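You operate a simulated robot arm through the tools that you are given. There is no shell and no other tool.

The job below is to be done with a simulated robot arm. You get a single attempt, and the scene is never put back.

JOB
Switch the drill off, lift it out of its stand and stand it upright on the bench.
Fine: switch off first, slide the sled to OUT, then open the purple latch; the clamped board stays.

The check looks at the end state, three seconds after you hand in, the way a careful person would. Anything else that was tipped, shoved, dropped, spilled or broken makes it a failure.

ROBOT AND FRAMES
A 6-joint arm with a two-finger parallel gripper, fixed in place. Base frame: the origin is on the floor under the middle of its stand, x ahead of it, y to its left, z up; the work surface is at about z = 0.9. Units: m, degrees, N and s.
With the tool pointing down near the work surface it reaches from about 0.38 to 0.84 m from the base axis. Its first joint turns from -115.0 to 115.0 degrees. Payload 4.2 kg.
The tool frame sits at the grasp point between the pads (the TCP): z along the fingers, y along the line on which they close. The tips reach 0.023 m beyond it. The gripper opens to 0.094 m. The fingers are 0.038 m wide and 0.01 m thick; the gripper's body (0.054 by 0.096 m) begins 0.039 m behind the TCP.
Orientation is told as [roll, pitch, yaw] about the base's x, y, z axes, in that order, counted from this pose: with the fingers straight down and closing along the base's y, the tool's x points along the base's -x, its y along +y and its z along -z.

CONTROLS
- The arm moves only by the tool drive_tool. Its argument "increments" is a list of rows, each an object (a shift or turn left out is 0, a gripper value left out holds the last) with "travel": the shift along the tool's x, y, z in m, a list of three; "rotation": the turn, a rotation vector about the tool's x, y, z in degrees, a list of three; "grip": the closure, from 0 (fully open) to 1 (shut). In form: [{"travel": [tx, ty, tz], "rotation": [ax, ay, az], "grip": grip}, ...]. A call has 1 to 20 rows; each row shifts and turns the commanded pose from where the row before left it, along the tool's axes as they then stand. A row lasts 0.2 s, in which the tool goes at most 0.05 m and 8.6 degrees; a call with a longer step from one row to the next is refused whole, and so is a gripper value outside its range. Where a pose cannot be reached the arm comes as near as it can. A force on the tool above 70 N (or 10 N above the force at the start of the call, whichever is more), or a blocked arm, ends the call early, and 0.2 s more pass. Each finger travels about 0.108 m/s and halts on what it meets, pressing with about 38 N; the grip force reading is that of the motor and also rises with nothing between the fingers. The clock runs only during rows and for 0.2 s after the last one: add rows that do not move to give the fingers time. The reply holds the time, the measured pose of the TCP, the force on the tool along the base axes, the opening and the grip force, in the units named above and with some noise, with the torque about the TCP (base axes, N m) and any sound that the robot's microphone picked up.
- Cameras (640 x 400 px; columns grow to the right, rows downward): "scene" is fixed at [0.0571, -0.6431, 1.7007]; the picture's right is [0.72, -0.69, 0.00], its down [-0.28, -0.29, -0.91] and it looks along [0.63, 0.66, -0.40] (base axes); focal length 290 px, centre (320, 200). "wrist" rides on the gripper at [0.086, 0.016, -0.074] in the tool frame; the picture's right is [-0.18, 0.98, 0.00], its down [-0.58, -0.11, -0.81] and it looks along [-0.79, -0.15, 0.59] (tool axes); focal length 243 px, centre (320, 200). There is no depth. A picture from a camera that has moved, and an enlarged one, comes with that camera's place and axes in the base frame and with its lens. The place of the scene camera against the robot may be out by one fixed shift of up to 0.018 m in any direction.
- get_image(camera): a new picture of that camera. No time passes.
- lift_body(by): slides the trunk up (or, below 0, down) by that many m; the arm rides with it, the base frame stays. It gives what a move gives, with no picture.
- enlarge(camera, box): a new picture of the part [left, top, right, bottom] of that camera's present view, enlarged. No time passes.
- sign_off(): hands the job in; it is judged then, once.

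Nothing tells you positions but the pictures and the camera data. Unless the task says otherwise, let go and move clear before handing in.

The tools are called after "Call:" as a command line: name --argument value ..., lists and objects as JSON in quotes. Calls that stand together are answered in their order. drive_tool: Moves the arm, as the interface text tells. Its arguments: {"type":"object","properties":{"increments":{"type":"array"}},"required":["increments"]} The other tools are called the same way: lift_body (by) moves the trunk up or down; get_image (camera) takes a picture; enlarge (camera, box) takes an enlarged picture of a part of a camera's view; sign_off () hands the job in.

At the start:

```text
time_s: 0.0
tool_pos: [0.4983, 0.0199, 1.5813]
orientation: [0.1, -0.1, 0.0]
force: [0.0, -0.8, 1.2]
wrist_torque: [0.01, -0.02, 0.01]
gripper_width: 0.0941
gripper_force: 0.0
trunk travel left (down, up): [-0.925, 0.065]
```

scene: 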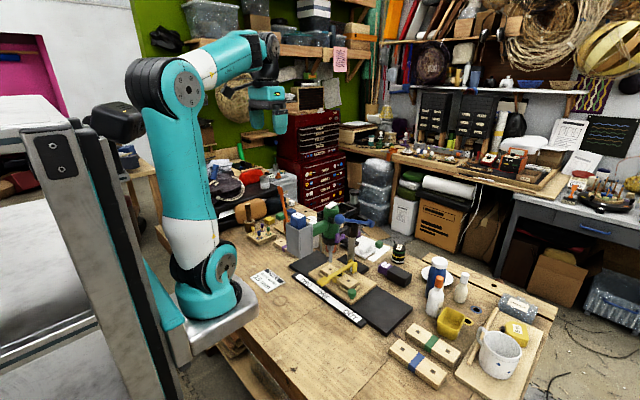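
wrist: 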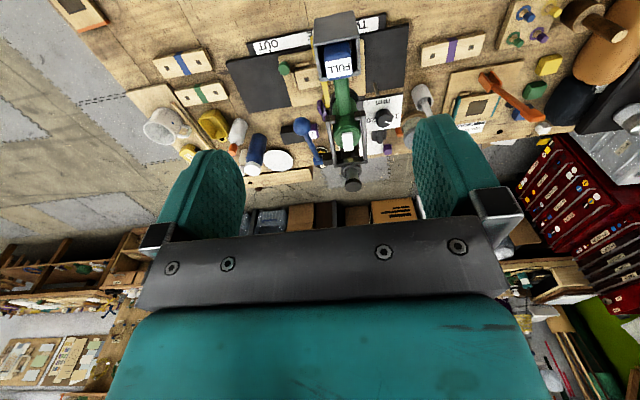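

I see a bench with a drill in a stand near the middle, with a sled and OUT/IN labels. I'll take close-up pictures first to find where everything is.

Call:
enlarge --camera "scene" --box '[240, 180, 440, 340]'

Call:
enlarge --camera "wrist" --box '[220, 0, 420, 200]'

Call:
enlarge --camera "scene" --box '[290, 190, 390, 270]'

```text
2.50 times, centred on (340, 260) of scene
camera zoom: at [0.0571, -0.6431, 1.7007], right [0.72, -0.69, 0.0], down [-0.28, -0.29, -0.91], along [0.63, 0.66, -0.4], focal length 724 px, centre (270, 50)
```

zoom: 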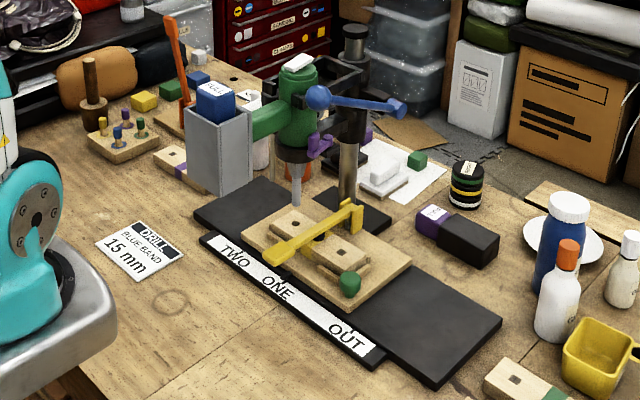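

```text
2.00 times, centred on (320, 100) of wrist
camera zoom: at [0.4127, 0.0355, 1.6569], right [0.18, 0.98, 0.0], down [0.58, -0.11, 0.81], along [0.79, -0.15, -0.59], focal length 485 px, centre (320, 400)
```

zoom: 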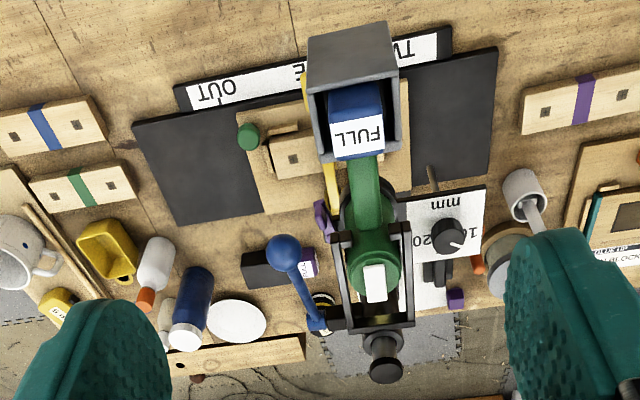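

```text
5.00 times, centred on (340, 230) of scene
camera zoom: at [0.0571, -0.6431, 1.7007], right [0.72, -0.69, 0.0], down [-0.28, -0.29, -0.91], along [0.63, 0.66, -0.4], focal length 1448 px, centre (220, 50)
```

zoom: 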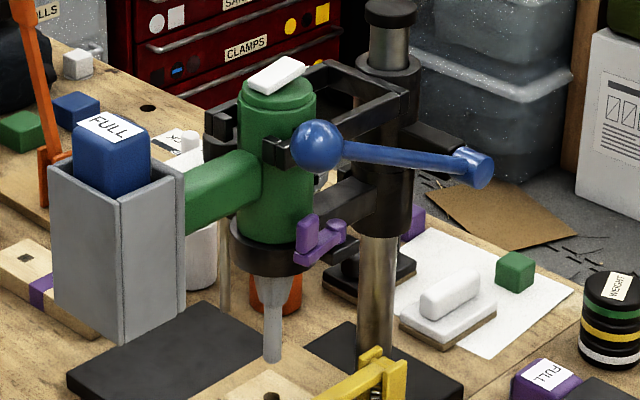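

The drill hangs in a black stand with its grey foot and blue battery toward me. Its top is near (0.757, 0.03, 1.255). I need sharper close-ups to find the switch and the latch.

Call:
enlarge --camera "wrist" --box '[310, 0, 420, 110]'

Call:
enlarge --camera "wrist" --box '[300, 90, 420, 200]'

Call:
enlarge --camera "scene" --box '[320, 195, 370, 235]'

Call:
enlarge --camera "scene" --box '[290, 240, 390, 320]'

```text
3.64 times, centred on (365, 55) of wrist
camera zoom: at [0.4127, 0.0355, 1.6569], right [0.18, 0.98, 0.0], down [0.58, -0.11, 0.81], along [0.79, -0.15, -0.59], focal length 882 px, centre (156, 727)
```

zoom: 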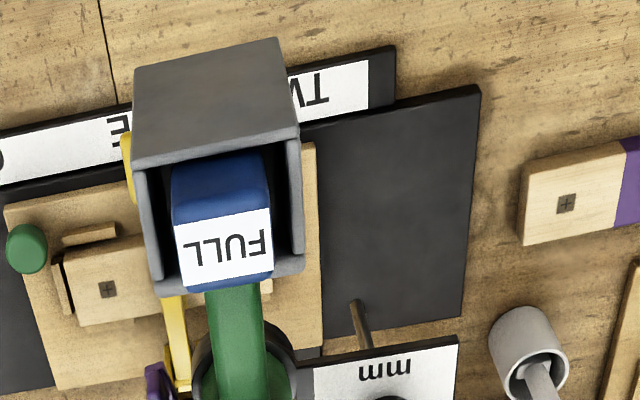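

```text
3.64 times, centred on (360, 145) of wrist
camera zoom: at [0.4127, 0.0355, 1.6569], right [0.18, 0.98, 0.0], down [0.58, -0.11, 0.81], along [0.79, -0.15, -0.59], focal length 882 px, centre (174, 400)
```

zoom: 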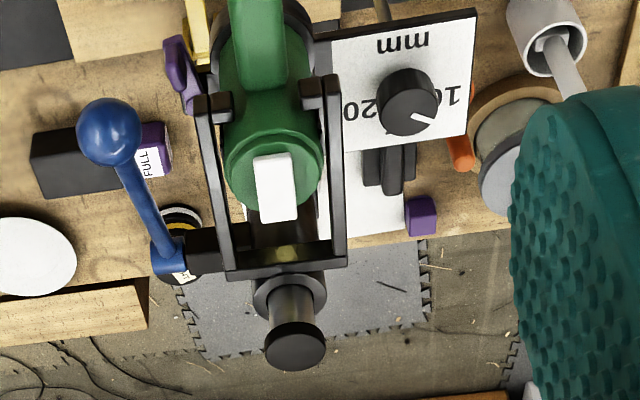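

```text
10.00 times, centred on (345, 215) of scene
camera zoom: at [0.0571, -0.6431, 1.7007], right [0.72, -0.69, 0.0], down [-0.28, -0.29, -0.91], along [0.63, 0.66, -0.4], focal length 2895 px, centre (70, 50)
```

zoom: 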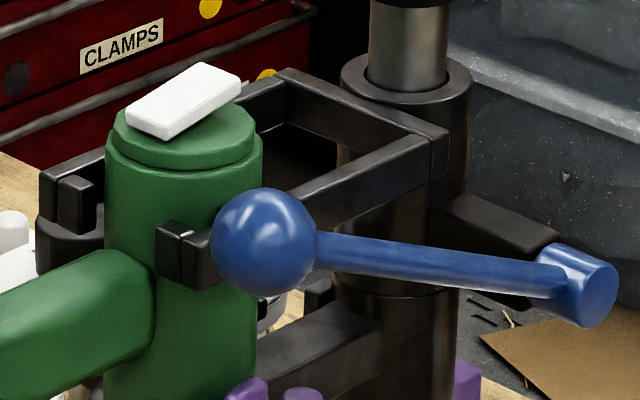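

```text
5.00 times, centred on (340, 280) of scene
camera zoom: at [0.0571, -0.6431, 1.7007], right [0.72, -0.69, 0.0], down [-0.28, -0.29, -0.91], along [0.63, 0.66, -0.4], focal length 1448 px, centre (220, -200)
```

zoom: 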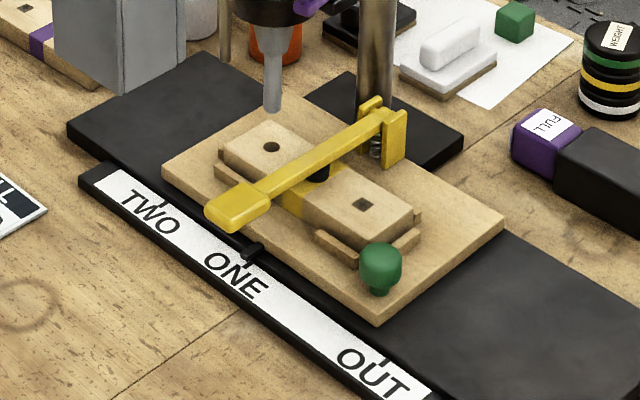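

The white tilted piece on the drill's top looks like a rocker switch. The purple piece on the lower collar is the latch. I'll lower the hand over free space for closer wrist views.

Call:
drive_tool --increments '[{"travel": [0.02, 0, 0.04]}, {"travel": [0.02, 0, 0.04]}, {"travel": [0.0, 0, 0.04]}, {"travel": [0, 0, 0]}]'

Call:
get_image --camera "wrist"

Call:
enlarge --camera "wrist" --box '[260, 100, 420, 200]'

```text
time_s: 1.0
tool_pos: [0.4563, 0.0193, 1.4603]
orientation: [0.1, 0.0, 0.0]
force: [0.2, 1.2, 0.3]
wrist_torque: [0.02, 0.0, 0.01]
gripper_width: 0.0938
gripper_force: 0.0
trunk travel left (down, up): [-0.925, 0.065]
```

```text
taken
camera wrist: at [0.3716, 0.0362, 1.5346], right [0.18, 0.98, 0.0], down [0.58, -0.11, 0.81], along [0.79, -0.15, -0.59], focal length 243 px, centre (320, 200)
```

wrist: 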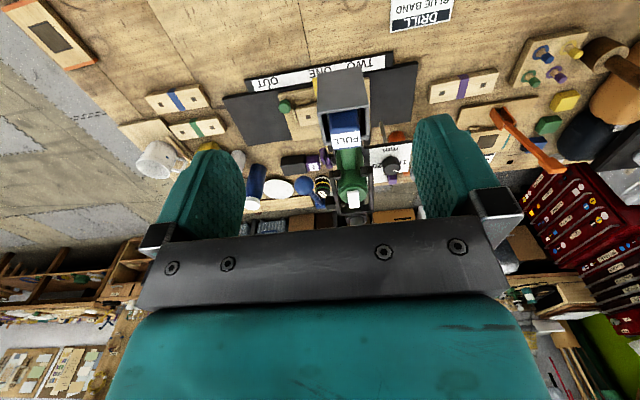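

```text
4.00 times, centred on (340, 150) of wrist
camera zoom: at [0.3716, 0.0362, 1.5346], right [0.18, 0.98, 0.0], down [0.58, -0.11, 0.81], along [0.79, -0.15, -0.59], focal length 970 px, centre (240, 400)
```

zoom: 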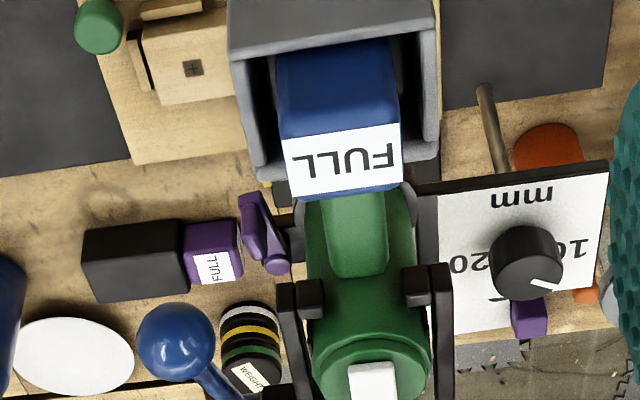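

The rocker is hidden behind the fingers from here. I'll move up and forward to view it from more directly above.

Call:
drive_tool --increments '[{"travel": [-0.045, 0, -0.02]}, {"travel": [-0.045, 0, 0]}, {"travel": [-0.045, 0, 0.0]}, {"travel": [0, 0, 0]}]'

Call:
get_image --camera "wrist"

Call:
enlarge --camera "wrist" --box '[260, 80, 420, 180]'

```text
time_s: 2.0
tool_pos: [0.5938, 0.0174, 1.4815]
orientation: [0.0, 0.0, 0.0]
force: [0.4, -0.5, -0.7]
wrist_torque: [0.02, 0.04, 0.0]
gripper_width: 0.0938
gripper_force: 0.1
trunk travel left (down, up): [-0.925, 0.065]
```

```text
taken
camera wrist: at [0.5077, 0.0349, 1.556], right [0.18, 0.98, 0.0], down [0.58, -0.11, 0.81], along [0.79, -0.15, -0.59], focal length 243 px, centre (320, 200)
```

wrist: 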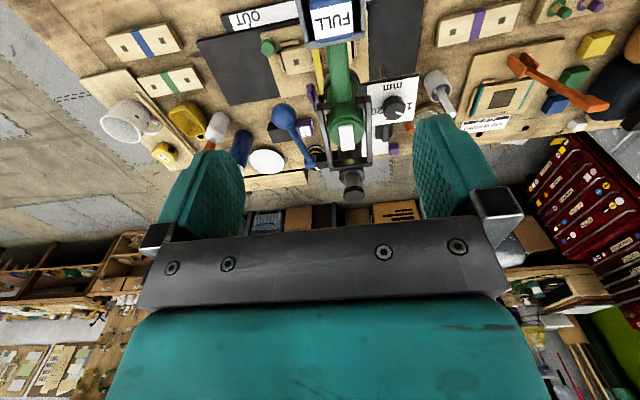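

```text
4.00 times, centred on (340, 130) of wrist
camera zoom: at [0.5077, 0.0349, 1.556], right [0.18, 0.98, 0.0], down [0.58, -0.11, 0.81], along [0.79, -0.15, -0.59], focal length 970 px, centre (240, 480)
```

zoom: 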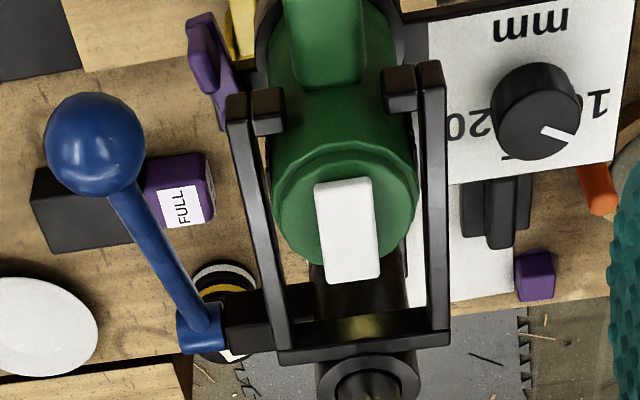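

The rocker's far (+x) end is the raised one, at about (0.776, 0.03, 1.261). Before touching anything I'll zoom in on the latch, the sled and the clear bench area.

Call:
enlarge --camera "scene" --box '[325, 220, 375, 252]'

Call:
enlarge --camera "scene" --box '[230, 250, 450, 400]'

Call:
enlarge --camera "wrist" --box '[180, 0, 420, 120]'

```text
12.50 times, centred on (350, 236) of scene
camera zoom: at [0.0571, -0.6431, 1.7007], right [0.72, -0.69, 0.0], down [-0.28, -0.29, -0.91], along [0.63, 0.66, -0.4], focal length 3619 px, centre (-55, -250)
```

zoom: 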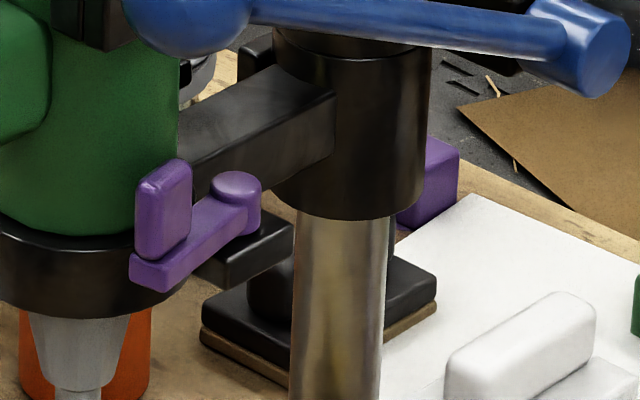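

```text
2.67 times, centred on (340, 325) of scene
camera zoom: at [0.0571, -0.6431, 1.7007], right [0.72, -0.69, 0.0], down [-0.28, -0.29, -0.91], along [0.63, 0.66, -0.4], focal length 772 px, centre (267, -133)
```

zoom: 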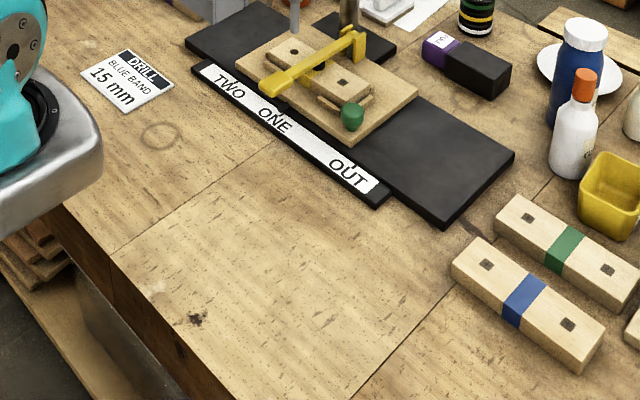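

```text
2.67 times, centred on (300, 60) of wrist
camera zoom: at [0.5077, 0.0349, 1.556], right [0.18, 0.98, 0.0], down [0.58, -0.11, 0.81], along [0.79, -0.15, -0.59], focal length 647 px, centre (373, 573)
```

zoom: 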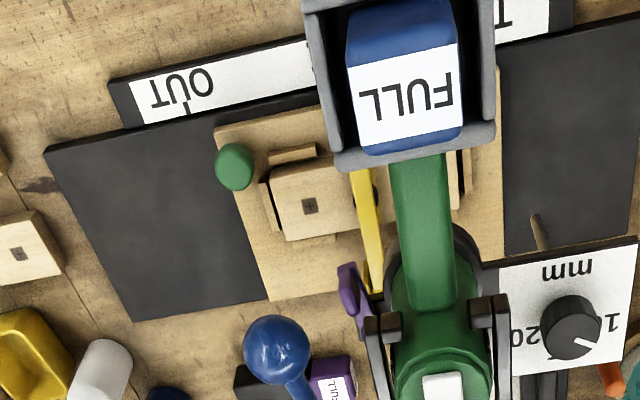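

The latch looks like a purple bar on a vertical pivot at about (0.774, −0.02, 1.14), with an upright tab at its near end. I'll look at it from in front and slightly to the right, staying above the grey foot.

Call:
drive_tool --increments '[{"travel": [0.0145, -0.0233, 0.039]}, {"travel": [0.0145, -0.0233, 0.039]}, {"travel": [0.0145, -0.0233, 0.039]}, {"travel": [0.0145, -0.0233, 0.039]}, {"travel": [0, 0, 0]}]'

Call:
get_image --camera "wrist"

Call:
enlarge --camera "wrist" --box '[300, 120, 400, 220]'

```text
time_s: 3.2
tool_pos: [0.5331, -0.0763, 1.3278]
orientation: [0.0, 0.0, 0.0]
force: [-1.3, 0.8, 0.5]
wrist_torque: [0.03, 0.03, -0.02]
gripper_width: 0.0942
gripper_force: 0.1
trunk travel left (down, up): [-0.925, 0.065]
```

```text
taken
camera wrist: at [0.4469, -0.0589, 1.4025], right [0.18, 0.98, 0.0], down [0.58, -0.11, 0.81], along [0.79, -0.15, -0.59], focal length 243 px, centre (320, 200)
```

wrist: 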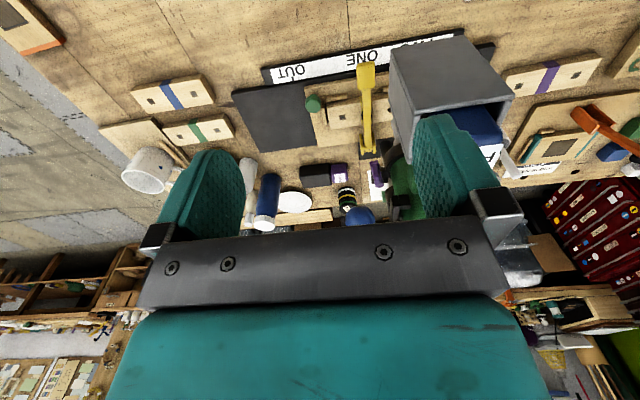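

```text
4.00 times, centred on (350, 170) of wrist
camera zoom: at [0.4469, -0.0589, 1.4025], right [0.18, 0.98, 0.0], down [0.58, -0.11, 0.81], along [0.79, -0.15, -0.59], focal length 970 px, centre (200, 320)
```

zoom: 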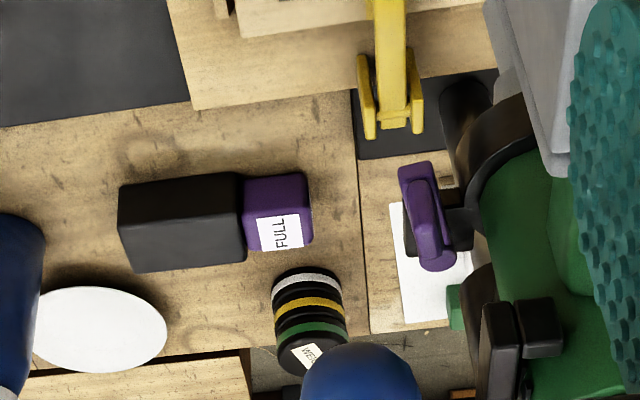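

The latch tab's free end sits at about (0.717, −0.03, 1.14–1.17). The first job is the switch, so I'll close the fingers and rise. Then I'll bring the tips over the raised far end of the rocker.

Call:
drive_tool --increments '[{"travel": [0, 0, -0.045], "grip": 1}, {"travel": [0, 0, -0.047]}, {"travel": [-0.042, 0.0177, 0]}, {"travel": [-0.042, 0.0177, 0]}, {"travel": [-0.042, 0.0177, 0]}, {"travel": [-0.042, 0.0177, 0]}, {"travel": [-0.042, 0.0177, 0]}, {"travel": [-0.042, 0.0177, 0]}, {"travel": [0, 0, 0.04]}, {"travel": [0, 0, 0.04]}, {"travel": [0, 0, 0.03]}, {"travel": [0, 0, 0]}]'

Call:
enlarge --camera "scene" --box '[310, 180, 380, 230]'

Call:
get_image --camera "wrist"

```text
time_s: 5.8
tool_pos: [0.7847, 0.0304, 1.3064]
orientation: [0.0, 0.0, -0.1]
force: [0.2, 0.5, 0.3]
wrist_torque: [0.0, -0.01, -0.01]
gripper_width: 0.0
gripper_force: 38.6
trunk travel left (down, up): [-0.925, 0.065]
```

```text
8.00 times, centred on (345, 205) of scene
camera zoom: at [0.0571, -0.6431, 1.7007], right [0.72, -0.69, 0.0], down [-0.28, -0.29, -0.91], along [0.63, 0.66, -0.4], focal length 2316 px, centre (120, 160)
```

zoom: 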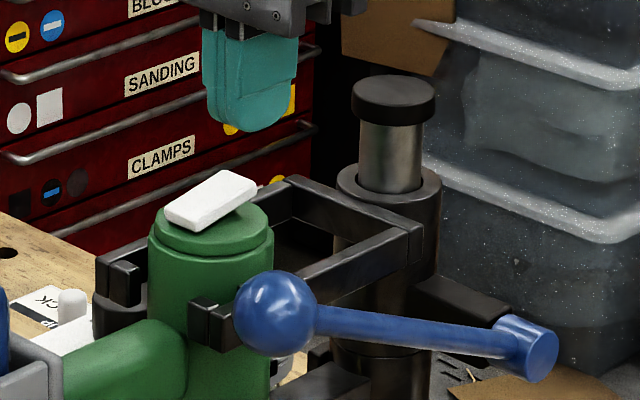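

```text
taken
camera wrist: at [0.6987, 0.0467, 1.3813], right [0.18, 0.98, 0.0], down [0.58, -0.11, 0.81], along [0.79, -0.15, -0.59], focal length 243 px, centre (320, 200)
```

wrist: 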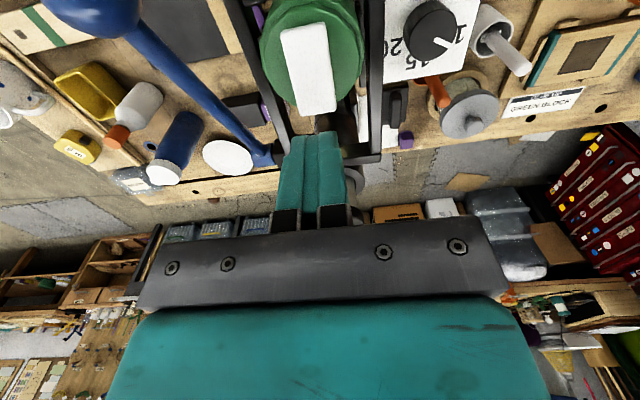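

The closed tips are about 2 cm above the rocker's raised end and lined up with it. I'll press down in small steps.

Call:
drive_tool --increments '[{"travel": [0, 0, 0.015]}, {"travel": [0, 0, 0.004]}, {"travel": [0, 0, 0.003]}, {"travel": [0, 0, 0.003]}, {"travel": [0, 0, 0]}]'

Call:
enlarge --camera "scene" --box '[310, 180, 380, 230]'

```text
time_s: 7.0
tool_pos: [0.7844, 0.0325, 1.2831]
orientation: [-0.1, -0.1, 0.1]
force: [0.5, -0.6, 1.2]
wrist_torque: [0.0, 0.02, 0.02]
gripper_width: 0.0
gripper_force: 37.8
trunk travel left (down, up): [-0.925, 0.065]
```

```text
8.00 times, centred on (345, 205) of scene
camera zoom: at [0.0571, -0.6431, 1.7007], right [0.72, -0.69, 0.0], down [-0.28, -0.29, -0.91], along [0.63, 0.66, -0.4], focal length 2316 px, centre (120, 160)
```

zoom: 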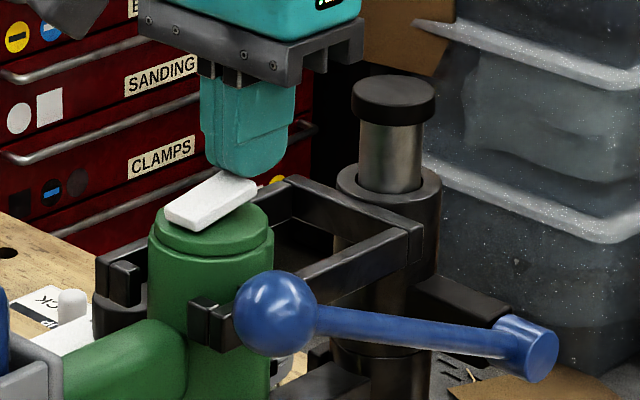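

The tips are now just about touching the raised end, with no force yet. I'll keep pressing in small steps.

Call:
drive_tool --increments '[{"travel": [0, 0, 0.003]}, {"travel": [0, 0, 0.003]}, {"travel": [0, 0, 0.003]}, {"travel": [0, 0, 0]}]'

Call:
enlarge --camera "scene" --box '[310, 180, 380, 230]'

```text
time_s: 8.0
tool_pos: [0.787, 0.031, 1.2739]
orientation: [0.0, 0.0, 0.1]
force: [-0.9, -1.1, 5.7]
wrist_torque: [-0.04, 0.12, 0.06]
gripper_width: 0.0002
gripper_force: 37.8
trunk travel left (down, up): [-0.925, 0.065]
```

```text
8.00 times, centred on (345, 205) of scene
camera zoom: at [0.0571, -0.6431, 1.7007], right [0.72, -0.69, 0.0], down [-0.28, -0.29, -0.91], along [0.63, 0.66, -0.4], focal length 2316 px, centre (120, 160)
```

zoom: 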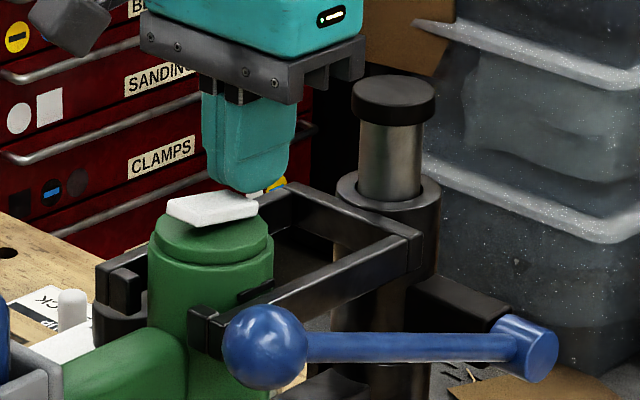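

The rocker is tipping, but the carriage and blue feed lever are also giving a little under the press. I'll continue carefully, since the bit still has several centimetres of clearance.

Call:
drive_tool --increments '[{"travel": [0, 0, 0.003]}, {"travel": [0, 0, 0.002]}, {"travel": [0, 0, 0]}]'

Call:
enlarge --camera "scene" --box '[310, 180, 380, 230]'

Call:
enlarge --camera "wrist" --box '[240, 0, 400, 140]'

```text
time_s: 8.8
tool_pos: [0.7862, 0.0318, 1.2689]
orientation: [-0.1, -0.2, 0.0]
force: [-0.4, 3.1, 6.7]
wrist_torque: [0.08, 0.15, -0.02]
gripper_width: 0.0001
gripper_force: 37.8
trunk travel left (down, up): [-0.925, 0.065]
```

```text
8.00 times, centred on (345, 205) of scene
camera zoom: at [0.0571, -0.6431, 1.7007], right [0.72, -0.69, 0.0], down [-0.28, -0.29, -0.91], along [0.63, 0.66, -0.4], focal length 2316 px, centre (120, 160)
```

zoom: 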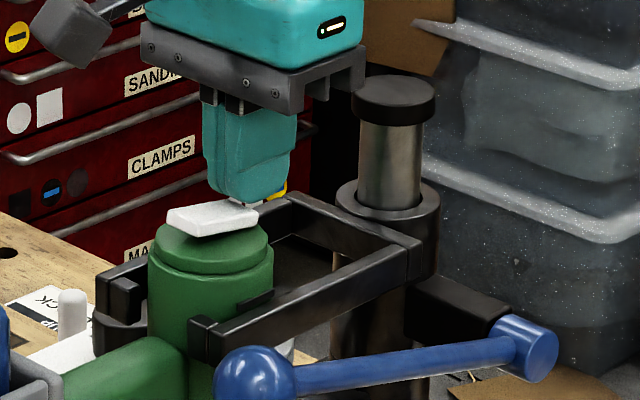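

```text
2.86 times, centred on (320, 70) of wrist
camera zoom: at [0.701, 0.048, 1.3435], right [0.18, 0.98, 0.0], down [0.58, -0.11, 0.81], along [0.79, -0.15, -0.59], focal length 693 px, centre (320, 571)
```

zoom: 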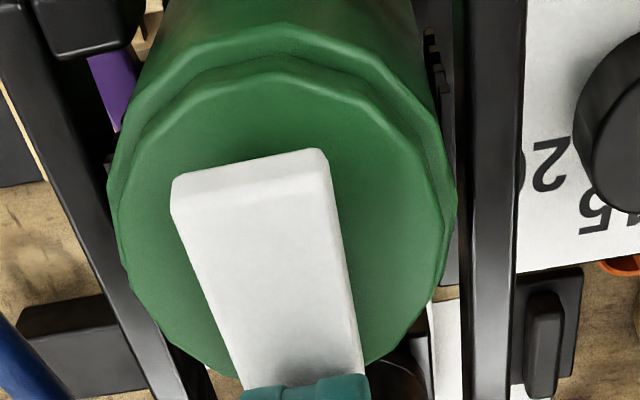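

The rocker is now about level and the carriage is roughly 1 cm down, with only about 7 N of force. I'll press a few more millimetres to see if it snaps over.

Call:
drive_tool --increments '[{"travel": [0, 0, 0.003]}, {"travel": [0, 0, 0.003]}, {"travel": [0, 0, 0]}]'

Call:
enlarge --camera "scene" --box '[310, 180, 380, 230]'

Call:
enlarge --camera "wrist" --box '[240, 0, 400, 140]'

Call:
enlarge --camera "scene" --box '[300, 210, 380, 290]'

```text
time_s: 9.6
tool_pos: [0.7872, 0.0307, 1.2636]
orientation: [-0.1, -0.1, 0.0]
force: [0.8, 2.5, 7.5]
wrist_torque: [0.06, 0.1, -0.07]
gripper_width: 0.0
gripper_force: 37.8
trunk travel left (down, up): [-0.925, 0.065]
```

```text
8.00 times, centred on (345, 205) of scene
camera zoom: at [0.0571, -0.6431, 1.7007], right [0.72, -0.69, 0.0], down [-0.28, -0.29, -0.91], along [0.63, 0.66, -0.4], focal length 2316 px, centre (120, 160)
```

zoom: 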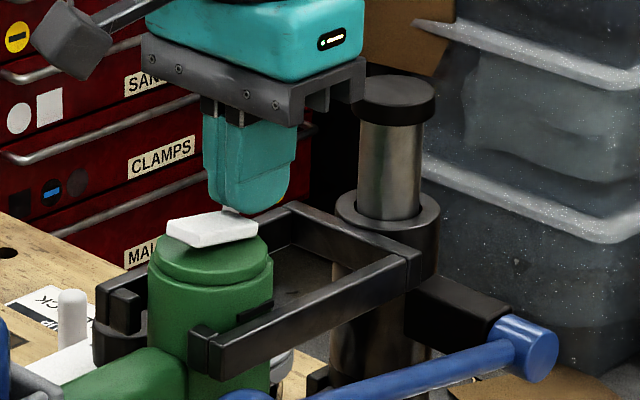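

```text
2.86 times, centred on (320, 70) of wrist
camera zoom: at [0.7011, 0.0478, 1.3379], right [0.18, 0.98, 0.0], down [0.58, -0.11, 0.81], along [0.79, -0.15, -0.59], focal length 693 px, centre (320, 571)
```

zoom: 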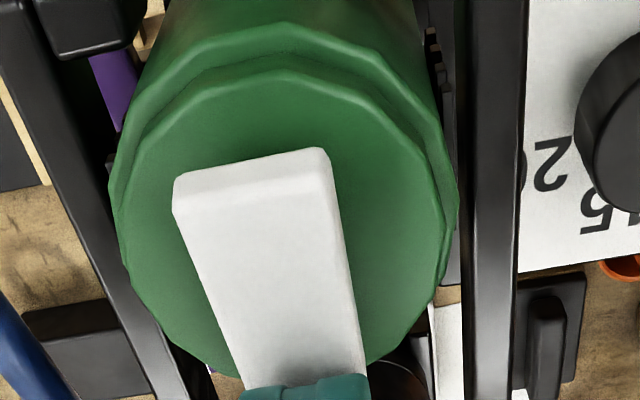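

```text
5.00 times, centred on (340, 250) of scene
camera zoom: at [0.0571, -0.6431, 1.7007], right [0.72, -0.69, 0.0], down [-0.28, -0.29, -0.91], along [0.63, 0.66, -0.4], focal length 1448 px, centre (220, -50)
```

zoom: 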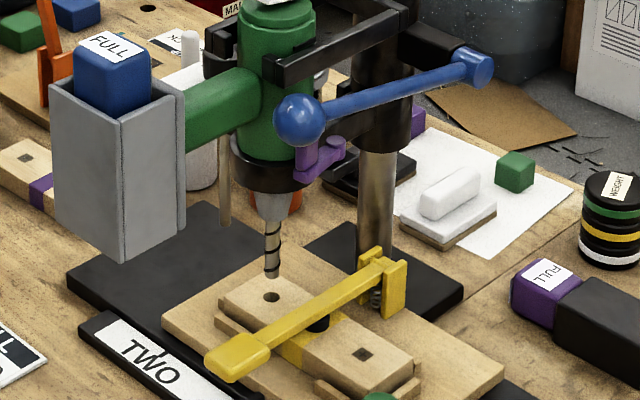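

The bit's spiral flutes are now clearly visible, where before it was a blur, so the drill has stopped. I'll ease off slowly so the sprung carriage rises gently, then check the rocker's state.

Call:
drive_tool --increments '[{"travel": [0, 0, -0.004]}, {"travel": [0, 0, -0.004]}, {"travel": [0, 0, -0.004]}, {"travel": [0, 0, -0.004]}, {"travel": [0, 0, -0.005]}, {"travel": [0, 0, -0.02]}, {"travel": [0, 0, -0.04]}, {"travel": [0, 0, -0.04]}, {"travel": [0, 0, 0]}]'

Call:
enlarge --camera "scene" --box '[310, 180, 380, 230]'

Call:
enlarge --camera "scene" --box '[300, 210, 380, 290]'

Call:
get_image --camera "wrist"

```text
time_s: 11.6
tool_pos: [0.7867, 0.0303, 1.3848]
orientation: [0.0, -0.1, 0.0]
force: [-0.1, -0.1, 0.1]
wrist_torque: [-0.01, -0.01, -0.04]
gripper_width: 0.0
gripper_force: 37.9
trunk travel left (down, up): [-0.925, 0.065]
```

```text
8.00 times, centred on (345, 205) of scene
camera zoom: at [0.0571, -0.6431, 1.7007], right [0.72, -0.69, 0.0], down [-0.28, -0.29, -0.91], along [0.63, 0.66, -0.4], focal length 2316 px, centre (120, 160)
```

zoom: 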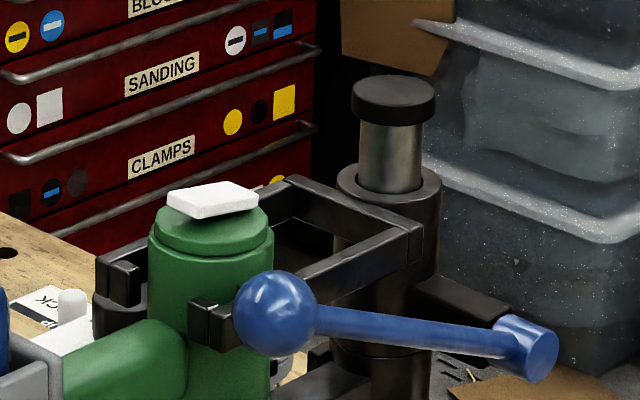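

```text
5.00 times, centred on (340, 250) of scene
camera zoom: at [0.0571, -0.6431, 1.7007], right [0.72, -0.69, 0.0], down [-0.28, -0.29, -0.91], along [0.63, 0.66, -0.4], focal length 1448 px, centre (220, -50)
```

zoom: 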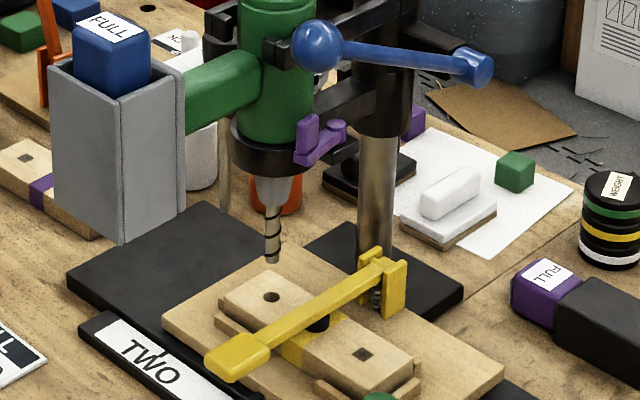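

```text
taken
camera wrist: at [0.7016, 0.0468, 1.4597], right [0.18, 0.98, 0.0], down [0.58, -0.11, 0.81], along [0.79, -0.15, -0.59], focal length 243 px, centre (320, 200)
```

wrist: 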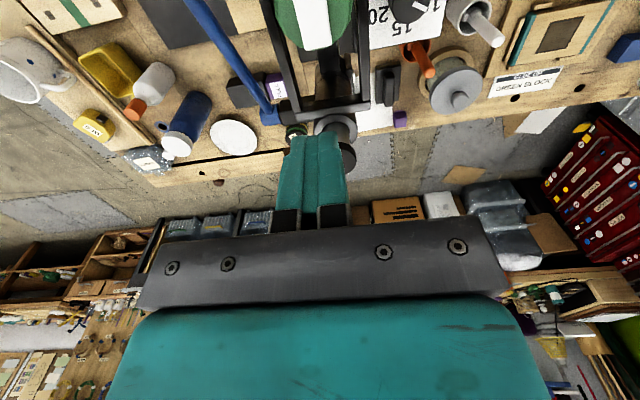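

The rocker has flipped and stayed flipped, the bit is still, and the carriage is back up. Next is the sled, whose green knob I place at about (0.715, −0.122, 0.97). I'll approach it with the hand leaning back toward me so the wrist stays clear of the blue lever.

Call:
drive_tool --increments '[{"travel": [0, 0, -0.03]}, {"travel": [0.0378, -0.0253, 0], "grip": 0.45}, {"travel": [0.0378, -0.0253, 0]}, {"travel": [0.0378, -0.0253, 0]}, {"travel": [0.0378, -0.0253, 0]}, {"travel": [0.0378, -0.0253, 0]}, {"travel": [0.0378, -0.0253, 0]}, {"rotation": [0, -7.5, 0]}, {"rotation": [0, -7.5, 0]}, {"rotation": [0, -7.5, 0]}, {"rotation": [0, -7.5, 0]}, {"travel": [0, 0, 0]}]'

Call:
get_image --camera "wrist"

Call:
get_image --camera "scene"

```text
time_s: 14.2
tool_pos: [0.5604, -0.1191, 1.4154]
orientation: [0.1, -30.1, 0.0]
force: [-0.9, -0.1, 0.6]
wrist_torque: [-0.03, 0.04, 0.0]
gripper_width: 0.0516
gripper_force: 0.2
trunk travel left (down, up): [-0.925, 0.065]
```

```text
taken
camera wrist: at [0.4492, -0.1039, 1.4357], right [0.16, 0.98, 0.09], down [0.1, -0.11, 0.99], along [0.98, -0.15, -0.11], focal length 243 px, centre (320, 200)
```

wrist: 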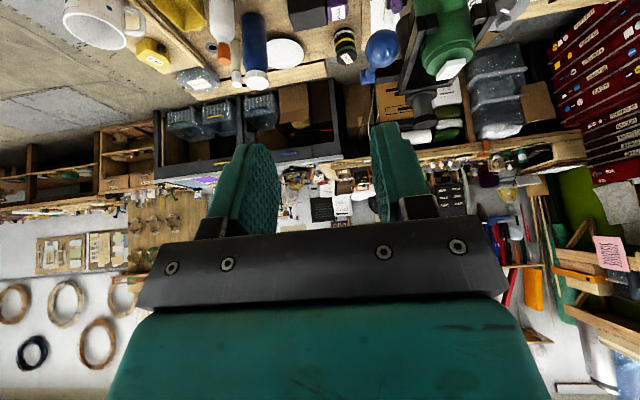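

```text
taken
```

scene: 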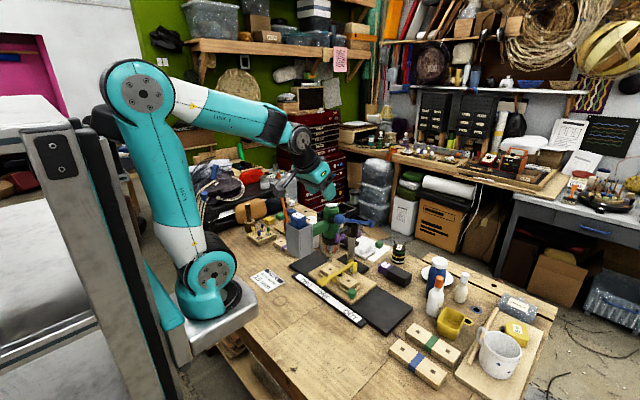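

The pose is good and the arm is clear. I'll descend toward the knob, stopping partway to check clearance to the grey foot and the lever.

Call:
drive_tool --increments '[{"travel": [0.0128, -0.0004, 0.0426]}, {"travel": [0.0128, -0.0004, 0.0426]}, {"travel": [0.0128, -0.0004, 0.0426]}, {"travel": [0.0128, -0.0004, 0.0426]}, {"travel": [0, 0, 0]}]'

Call:
get_image --camera "scene"

Call:
get_image --camera "wrist"

```text
time_s: 15.4
tool_pos: [0.6004, -0.1248, 1.238]
orientation: [0.0, -30.0, 0.0]
force: [0.3, 0.4, 0.3]
wrist_torque: [0.0, 0.0, 0.0]
gripper_width: 0.0515
gripper_force: 0.0
trunk travel left (down, up): [-0.925, 0.065]
```

```text
taken
```

scene: 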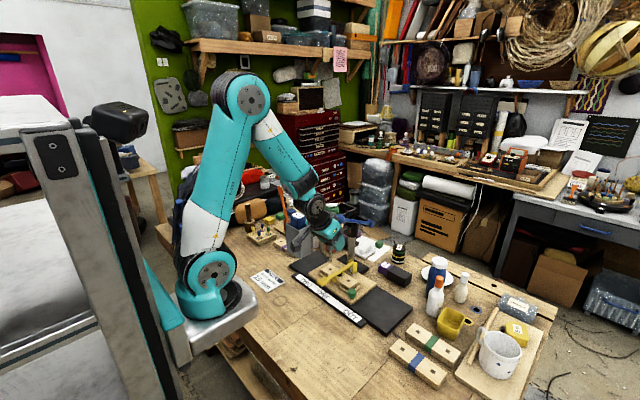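

```text
taken
camera wrist: at [0.4893, -0.1089, 1.2607], right [0.16, 0.98, 0.09], down [0.1, -0.11, 0.99], along [0.98, -0.15, -0.12], focal length 243 px, centre (320, 200)
```

wrist: 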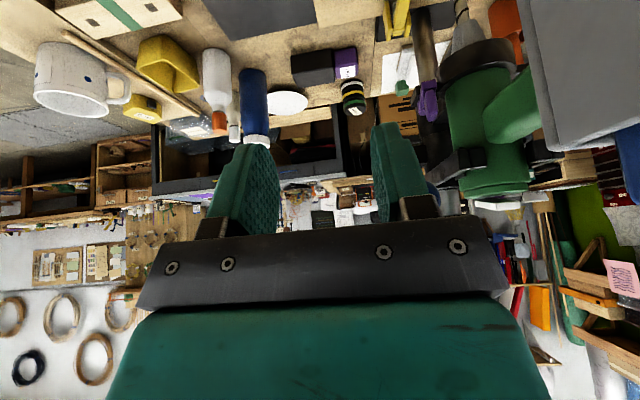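

This is a useful side view of the collar and latch, so I'll zoom in here before continuing to the knob.

Call:
enlarge --camera "wrist" --box '[380, 0, 640, 220]'

Call:
enlarge --camera "wrist" --box '[390, 20, 530, 140]'

Call:
enlarge --camera "scene" --box '[260, 180, 400, 320]'

```text
1.82 times, centred on (510, 110) of wrist
camera zoom: at [0.4893, -0.1089, 1.2607], right [0.16, 0.98, 0.09], down [0.1, -0.11, 0.99], along [0.98, -0.15, -0.12], focal length 441 px, centre (-26, 364)
```

zoom: 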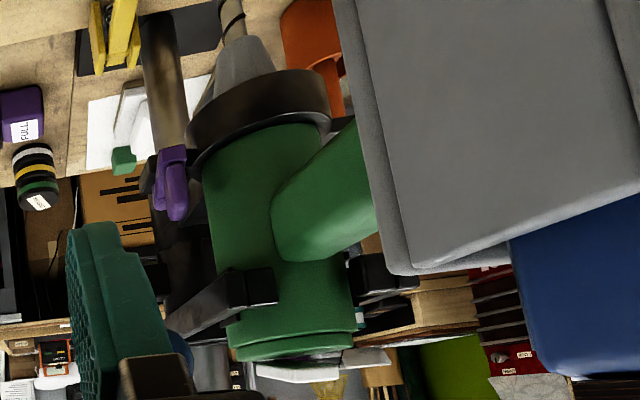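

```text
3.33 times, centred on (460, 80) of wrist
camera zoom: at [0.4893, -0.1089, 1.2607], right [0.16, 0.98, 0.09], down [0.1, -0.11, 0.99], along [0.98, -0.15, -0.12], focal length 809 px, centre (-147, 600)
```

zoom: 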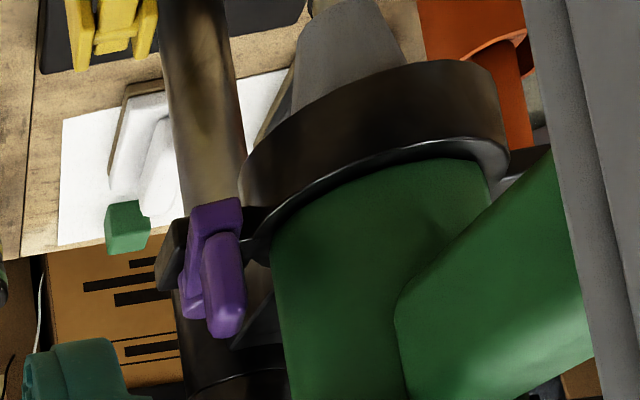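

```text
2.86 times, centred on (330, 250) of scene
camera zoom: at [0.0571, -0.6431, 1.7007], right [0.72, -0.69, 0.0], down [-0.28, -0.29, -0.91], along [0.63, 0.66, -0.4], focal length 827 px, centre (291, 57)
```

zoom: 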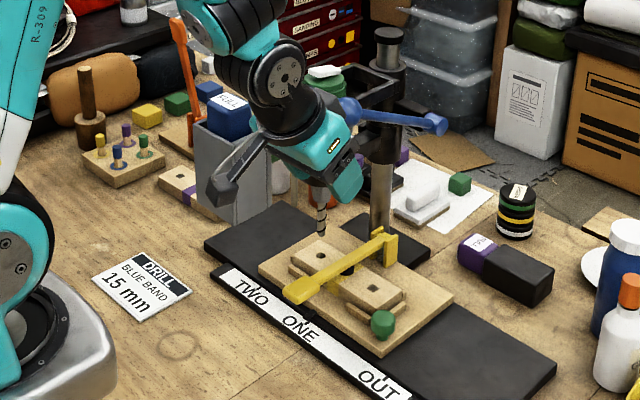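

From here I can see the tab standing about 12 mm thick and 4 cm tall, with a gap between it and the drill body. I'll use that gap for the latch later. Now I'm continuing down to the green sled knob.

Call:
drive_tool --increments '[{"travel": [0.006, 0.0005, 0.04]}, {"travel": [0.006, 0.0005, 0.04]}, {"travel": [0.006, 0.0005, 0.04]}, {"travel": [0.006, 0.0005, 0.04]}, {"travel": [0.006, 0.0005, 0.04]}, {"travel": [0.006, 0.0005, 0.035]}, {"travel": [0, 0, 0]}]'

Call:
enlarge --camera "scene" --box '[280, 210, 400, 310]'

Call:
get_image --camera "wrist"

```text
time_s: 17.0
tool_pos: [0.685, -0.1183, 1.0175]
orientation: [0.0, -30.0, 0.1]
force: [-0.1, -0.3, 0.3]
wrist_torque: [0.03, 0.0, 0.0]
gripper_width: 0.0518
gripper_force: 0.0
trunk travel left (down, up): [-0.925, 0.065]
```

```text
4.00 times, centred on (340, 260) of scene
camera zoom: at [0.0571, -0.6431, 1.7007], right [0.72, -0.69, 0.0], down [-0.28, -0.29, -0.91], along [0.63, 0.66, -0.4], focal length 1158 px, centre (240, -40)
```

zoom: 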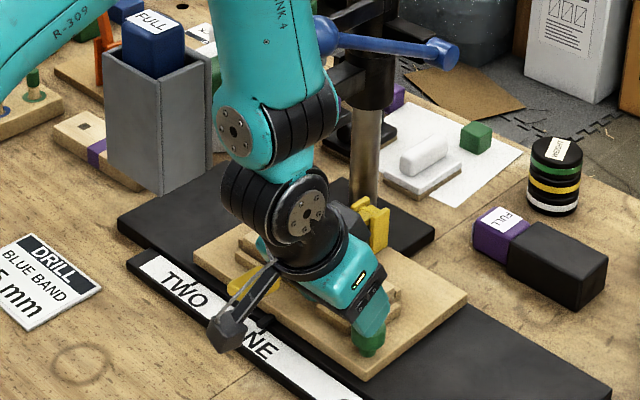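

```text
taken
camera wrist: at [0.5741, -0.1019, 1.0391], right [0.16, 0.98, 0.09], down [0.1, -0.11, 0.99], along [0.98, -0.15, -0.12], focal length 243 px, centre (320, 200)
```

wrist: 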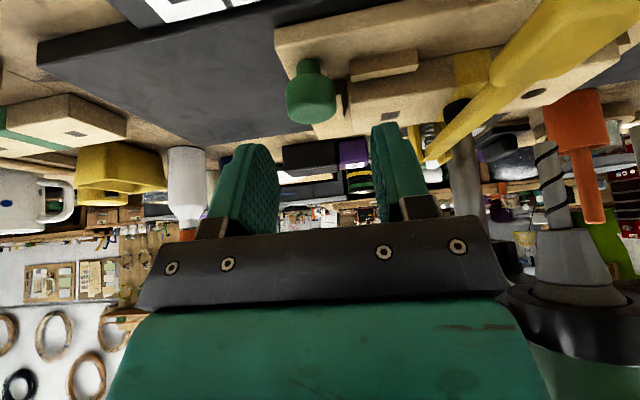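

The knob sits between the open fingers in the wrist view. I'll go the last 4 cm and close on it.

Call:
drive_tool --increments '[{"travel": [-0.001, -0.0015, 0.021]}, {"travel": [-0.001, -0.0015, 0.02]}, {"travel": [0, 0, 0]}, {"grip": 0.8}, {"travel": [0, 0, 0]}, {"travel": [0, 0, 0]}]'

Call:
get_image --camera "wrist"

Call:
enlarge --camera "scene" --box '[280, 210, 400, 340]'

```text
time_s: 18.4
tool_pos: [0.7114, -0.1225, 0.9846]
orientation: [0.0, -29.9, 0.0]
force: [0.8, -4.6, -3.5]
wrist_torque: [-0.24, -0.18, -0.18]
gripper_width: 0.0316
gripper_force: 44.9
trunk travel left (down, up): [-0.925, 0.065]
```

```text
taken
camera wrist: at [0.5999, -0.1052, 1.0066], right [0.16, 0.98, 0.09], down [0.1, -0.11, 0.99], along [0.98, -0.15, -0.12], focal length 243 px, centre (320, 200)
```

wrist: 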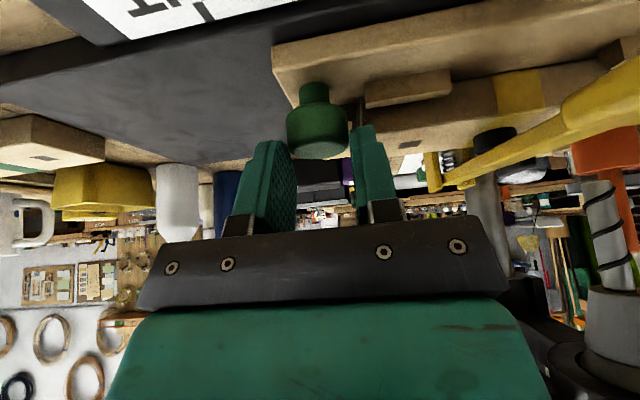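

```text
3.08 times, centred on (340, 275) of scene
camera zoom: at [0.0571, -0.6431, 1.7007], right [0.72, -0.69, 0.0], down [-0.28, -0.29, -0.91], along [0.63, 0.66, -0.4], focal length 891 px, centre (258, -31)
```

zoom: 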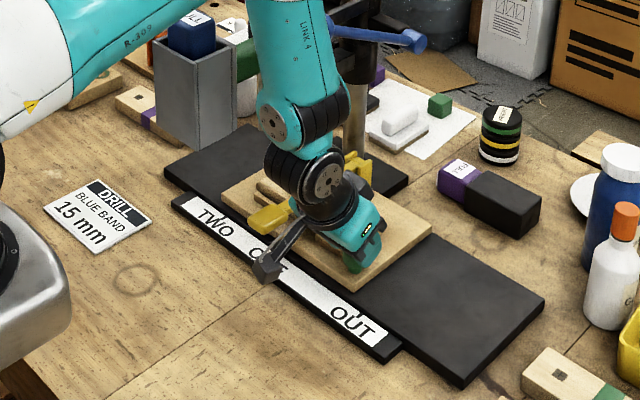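

I have the knob, with the gripper at 31.6 mm. I'll pull the sled toward OUT (−y) for most of the distance, then check the pointer against the tick.

Call:
drive_tool --increments '[{"travel": [0, -0.01, 0]}, {"travel": [0, -0.02, 0]}, {"travel": [0, -0.025, 0]}, {"travel": [0, -0.025, 0]}, {"travel": [0, -0.025, 0]}, {"travel": [0, -0.02, 0]}, {"travel": [0, 0, 0]}]'

Call:
enlarge --camera "scene" --box '[280, 210, 420, 350]'

Call:
get_image --camera "wrist"

```text
time_s: 20.0
tool_pos: [0.7108, -0.2442, 0.9858]
orientation: [0.0, -29.6, 0.0]
force: [-8.5, 0.0, -29.9]
wrist_torque: [-0.12, 0.18, -0.07]
gripper_width: 0.0315
gripper_force: 44.8
trunk travel left (down, up): [-0.925, 0.065]
```

```text
2.86 times, centred on (350, 280) of scene
camera zoom: at [0.0571, -0.6431, 1.7007], right [0.72, -0.69, 0.0], down [-0.28, -0.29, -0.91], along [0.63, 0.66, -0.4], focal length 827 px, centre (234, -29)
```

zoom: 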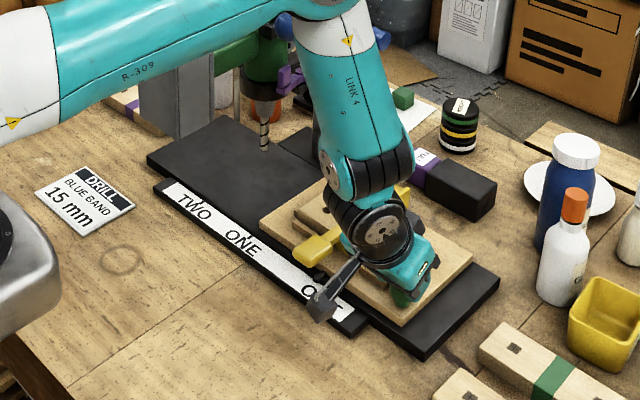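

```text
taken
camera wrist: at [0.6001, -0.2286, 1.0077], right [0.16, 0.98, 0.09], down [0.11, -0.11, 0.99], along [0.98, -0.15, -0.12], focal length 243 px, centre (320, 200)
```

wrist: 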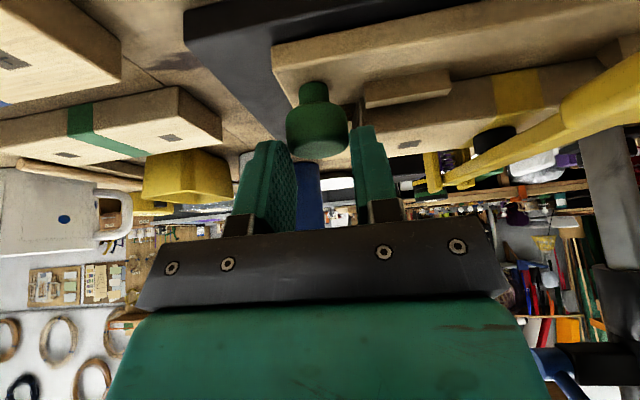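

The sled has moved about 12 cm, and a little vertical strain has built up through the grip. I'll relax the fingers slightly and look before pushing the remainder.

Call:
drive_tool --increments '[{"grip": 0.56}, {"travel": [0, 0, 0]}]'

Call:
enlarge --camera "scene" --box '[320, 250, 400, 320]'

Call:
enlarge --camera "wrist" --box '[160, 0, 400, 150]'

```text
time_s: 20.6
tool_pos: [0.7129, -0.2454, 0.9886]
orientation: [-0.1, -30.0, 0.1]
force: [-0.2, -0.7, 0.0]
wrist_torque: [0.01, 0.01, -0.03]
gripper_width: 0.0414
gripper_force: 0.0
trunk travel left (down, up): [-0.925, 0.065]
```

```text
5.71 times, centred on (360, 285) of scene
camera zoom: at [0.0571, -0.6431, 1.7007], right [0.72, -0.69, 0.0], down [-0.28, -0.29, -0.91], along [0.63, 0.66, -0.4], focal length 1654 px, centre (91, -286)
```

zoom: 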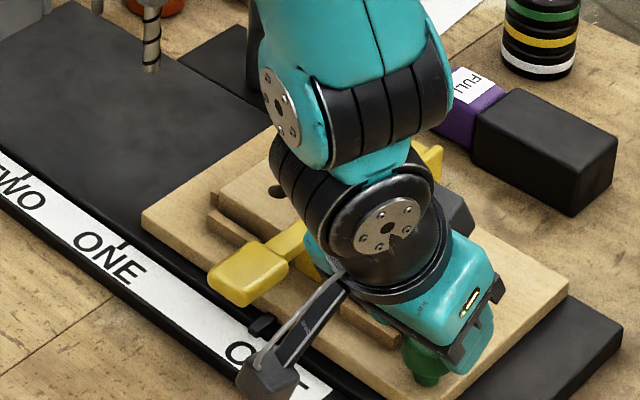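

```text
2.67 times, centred on (280, 75) of wrist
camera zoom: at [0.602, -0.2282, 1.0098], right [0.16, 0.98, 0.09], down [0.1, -0.11, 0.99], along [0.98, -0.15, -0.11], focal length 647 px, centre (427, 533)
```

zoom: 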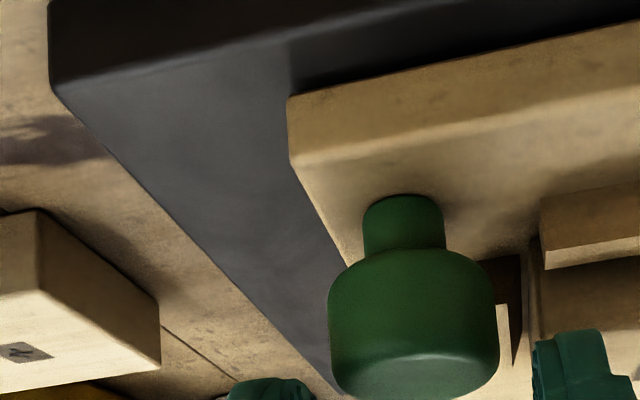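

The pointer is about 18 mm short of the OUT tick, judging by its offset at ONE. I'll push the knob the rest of the way with the inner finger, gently.

Call:
drive_tool --increments '[{"travel": [0, -0.006, 0]}, {"travel": [0, -0.006, 0]}, {"travel": [0, -0.006, 0]}, {"travel": [0, -0.004, 0]}, {"travel": [0, 0, 0]}]'

Call:
enlarge --camera "scene" --box '[320, 250, 400, 320]'

Call:
enlarge --camera "wrist" --box '[160, 0, 400, 150]'

```text
time_s: 21.8
tool_pos: [0.7103, -0.2686, 0.9853]
orientation: [0.0, -30.1, 0.0]
force: [-0.1, 0.2, -0.2]
wrist_torque: [0.0, 0.0, -0.02]
gripper_width: 0.0416
gripper_force: 0.1
trunk travel left (down, up): [-0.925, 0.065]
```

```text
5.71 times, centred on (360, 285) of scene
camera zoom: at [0.0571, -0.6431, 1.7007], right [0.72, -0.69, 0.0], down [-0.28, -0.29, -0.91], along [0.63, 0.66, -0.4], focal length 1654 px, centre (91, -286)
```

zoom: 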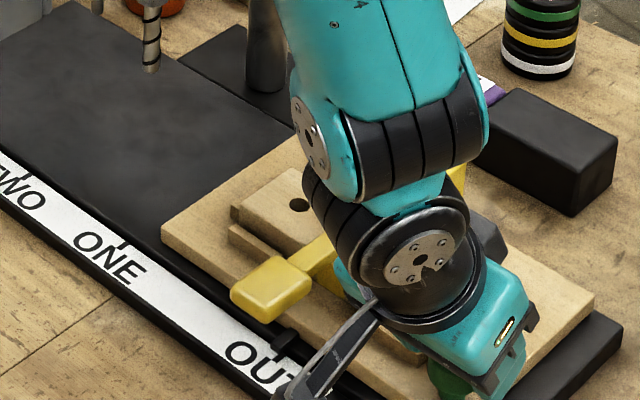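

```text
2.67 times, centred on (280, 75) of wrist
camera zoom: at [0.5997, -0.2519, 1.0074], right [0.16, 0.98, 0.09], down [0.1, -0.11, 0.99], along [0.98, -0.15, -0.12], focal length 647 px, centre (427, 533)
```

zoom: 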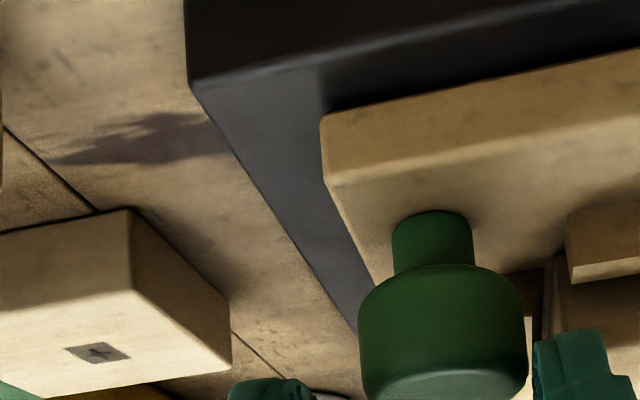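

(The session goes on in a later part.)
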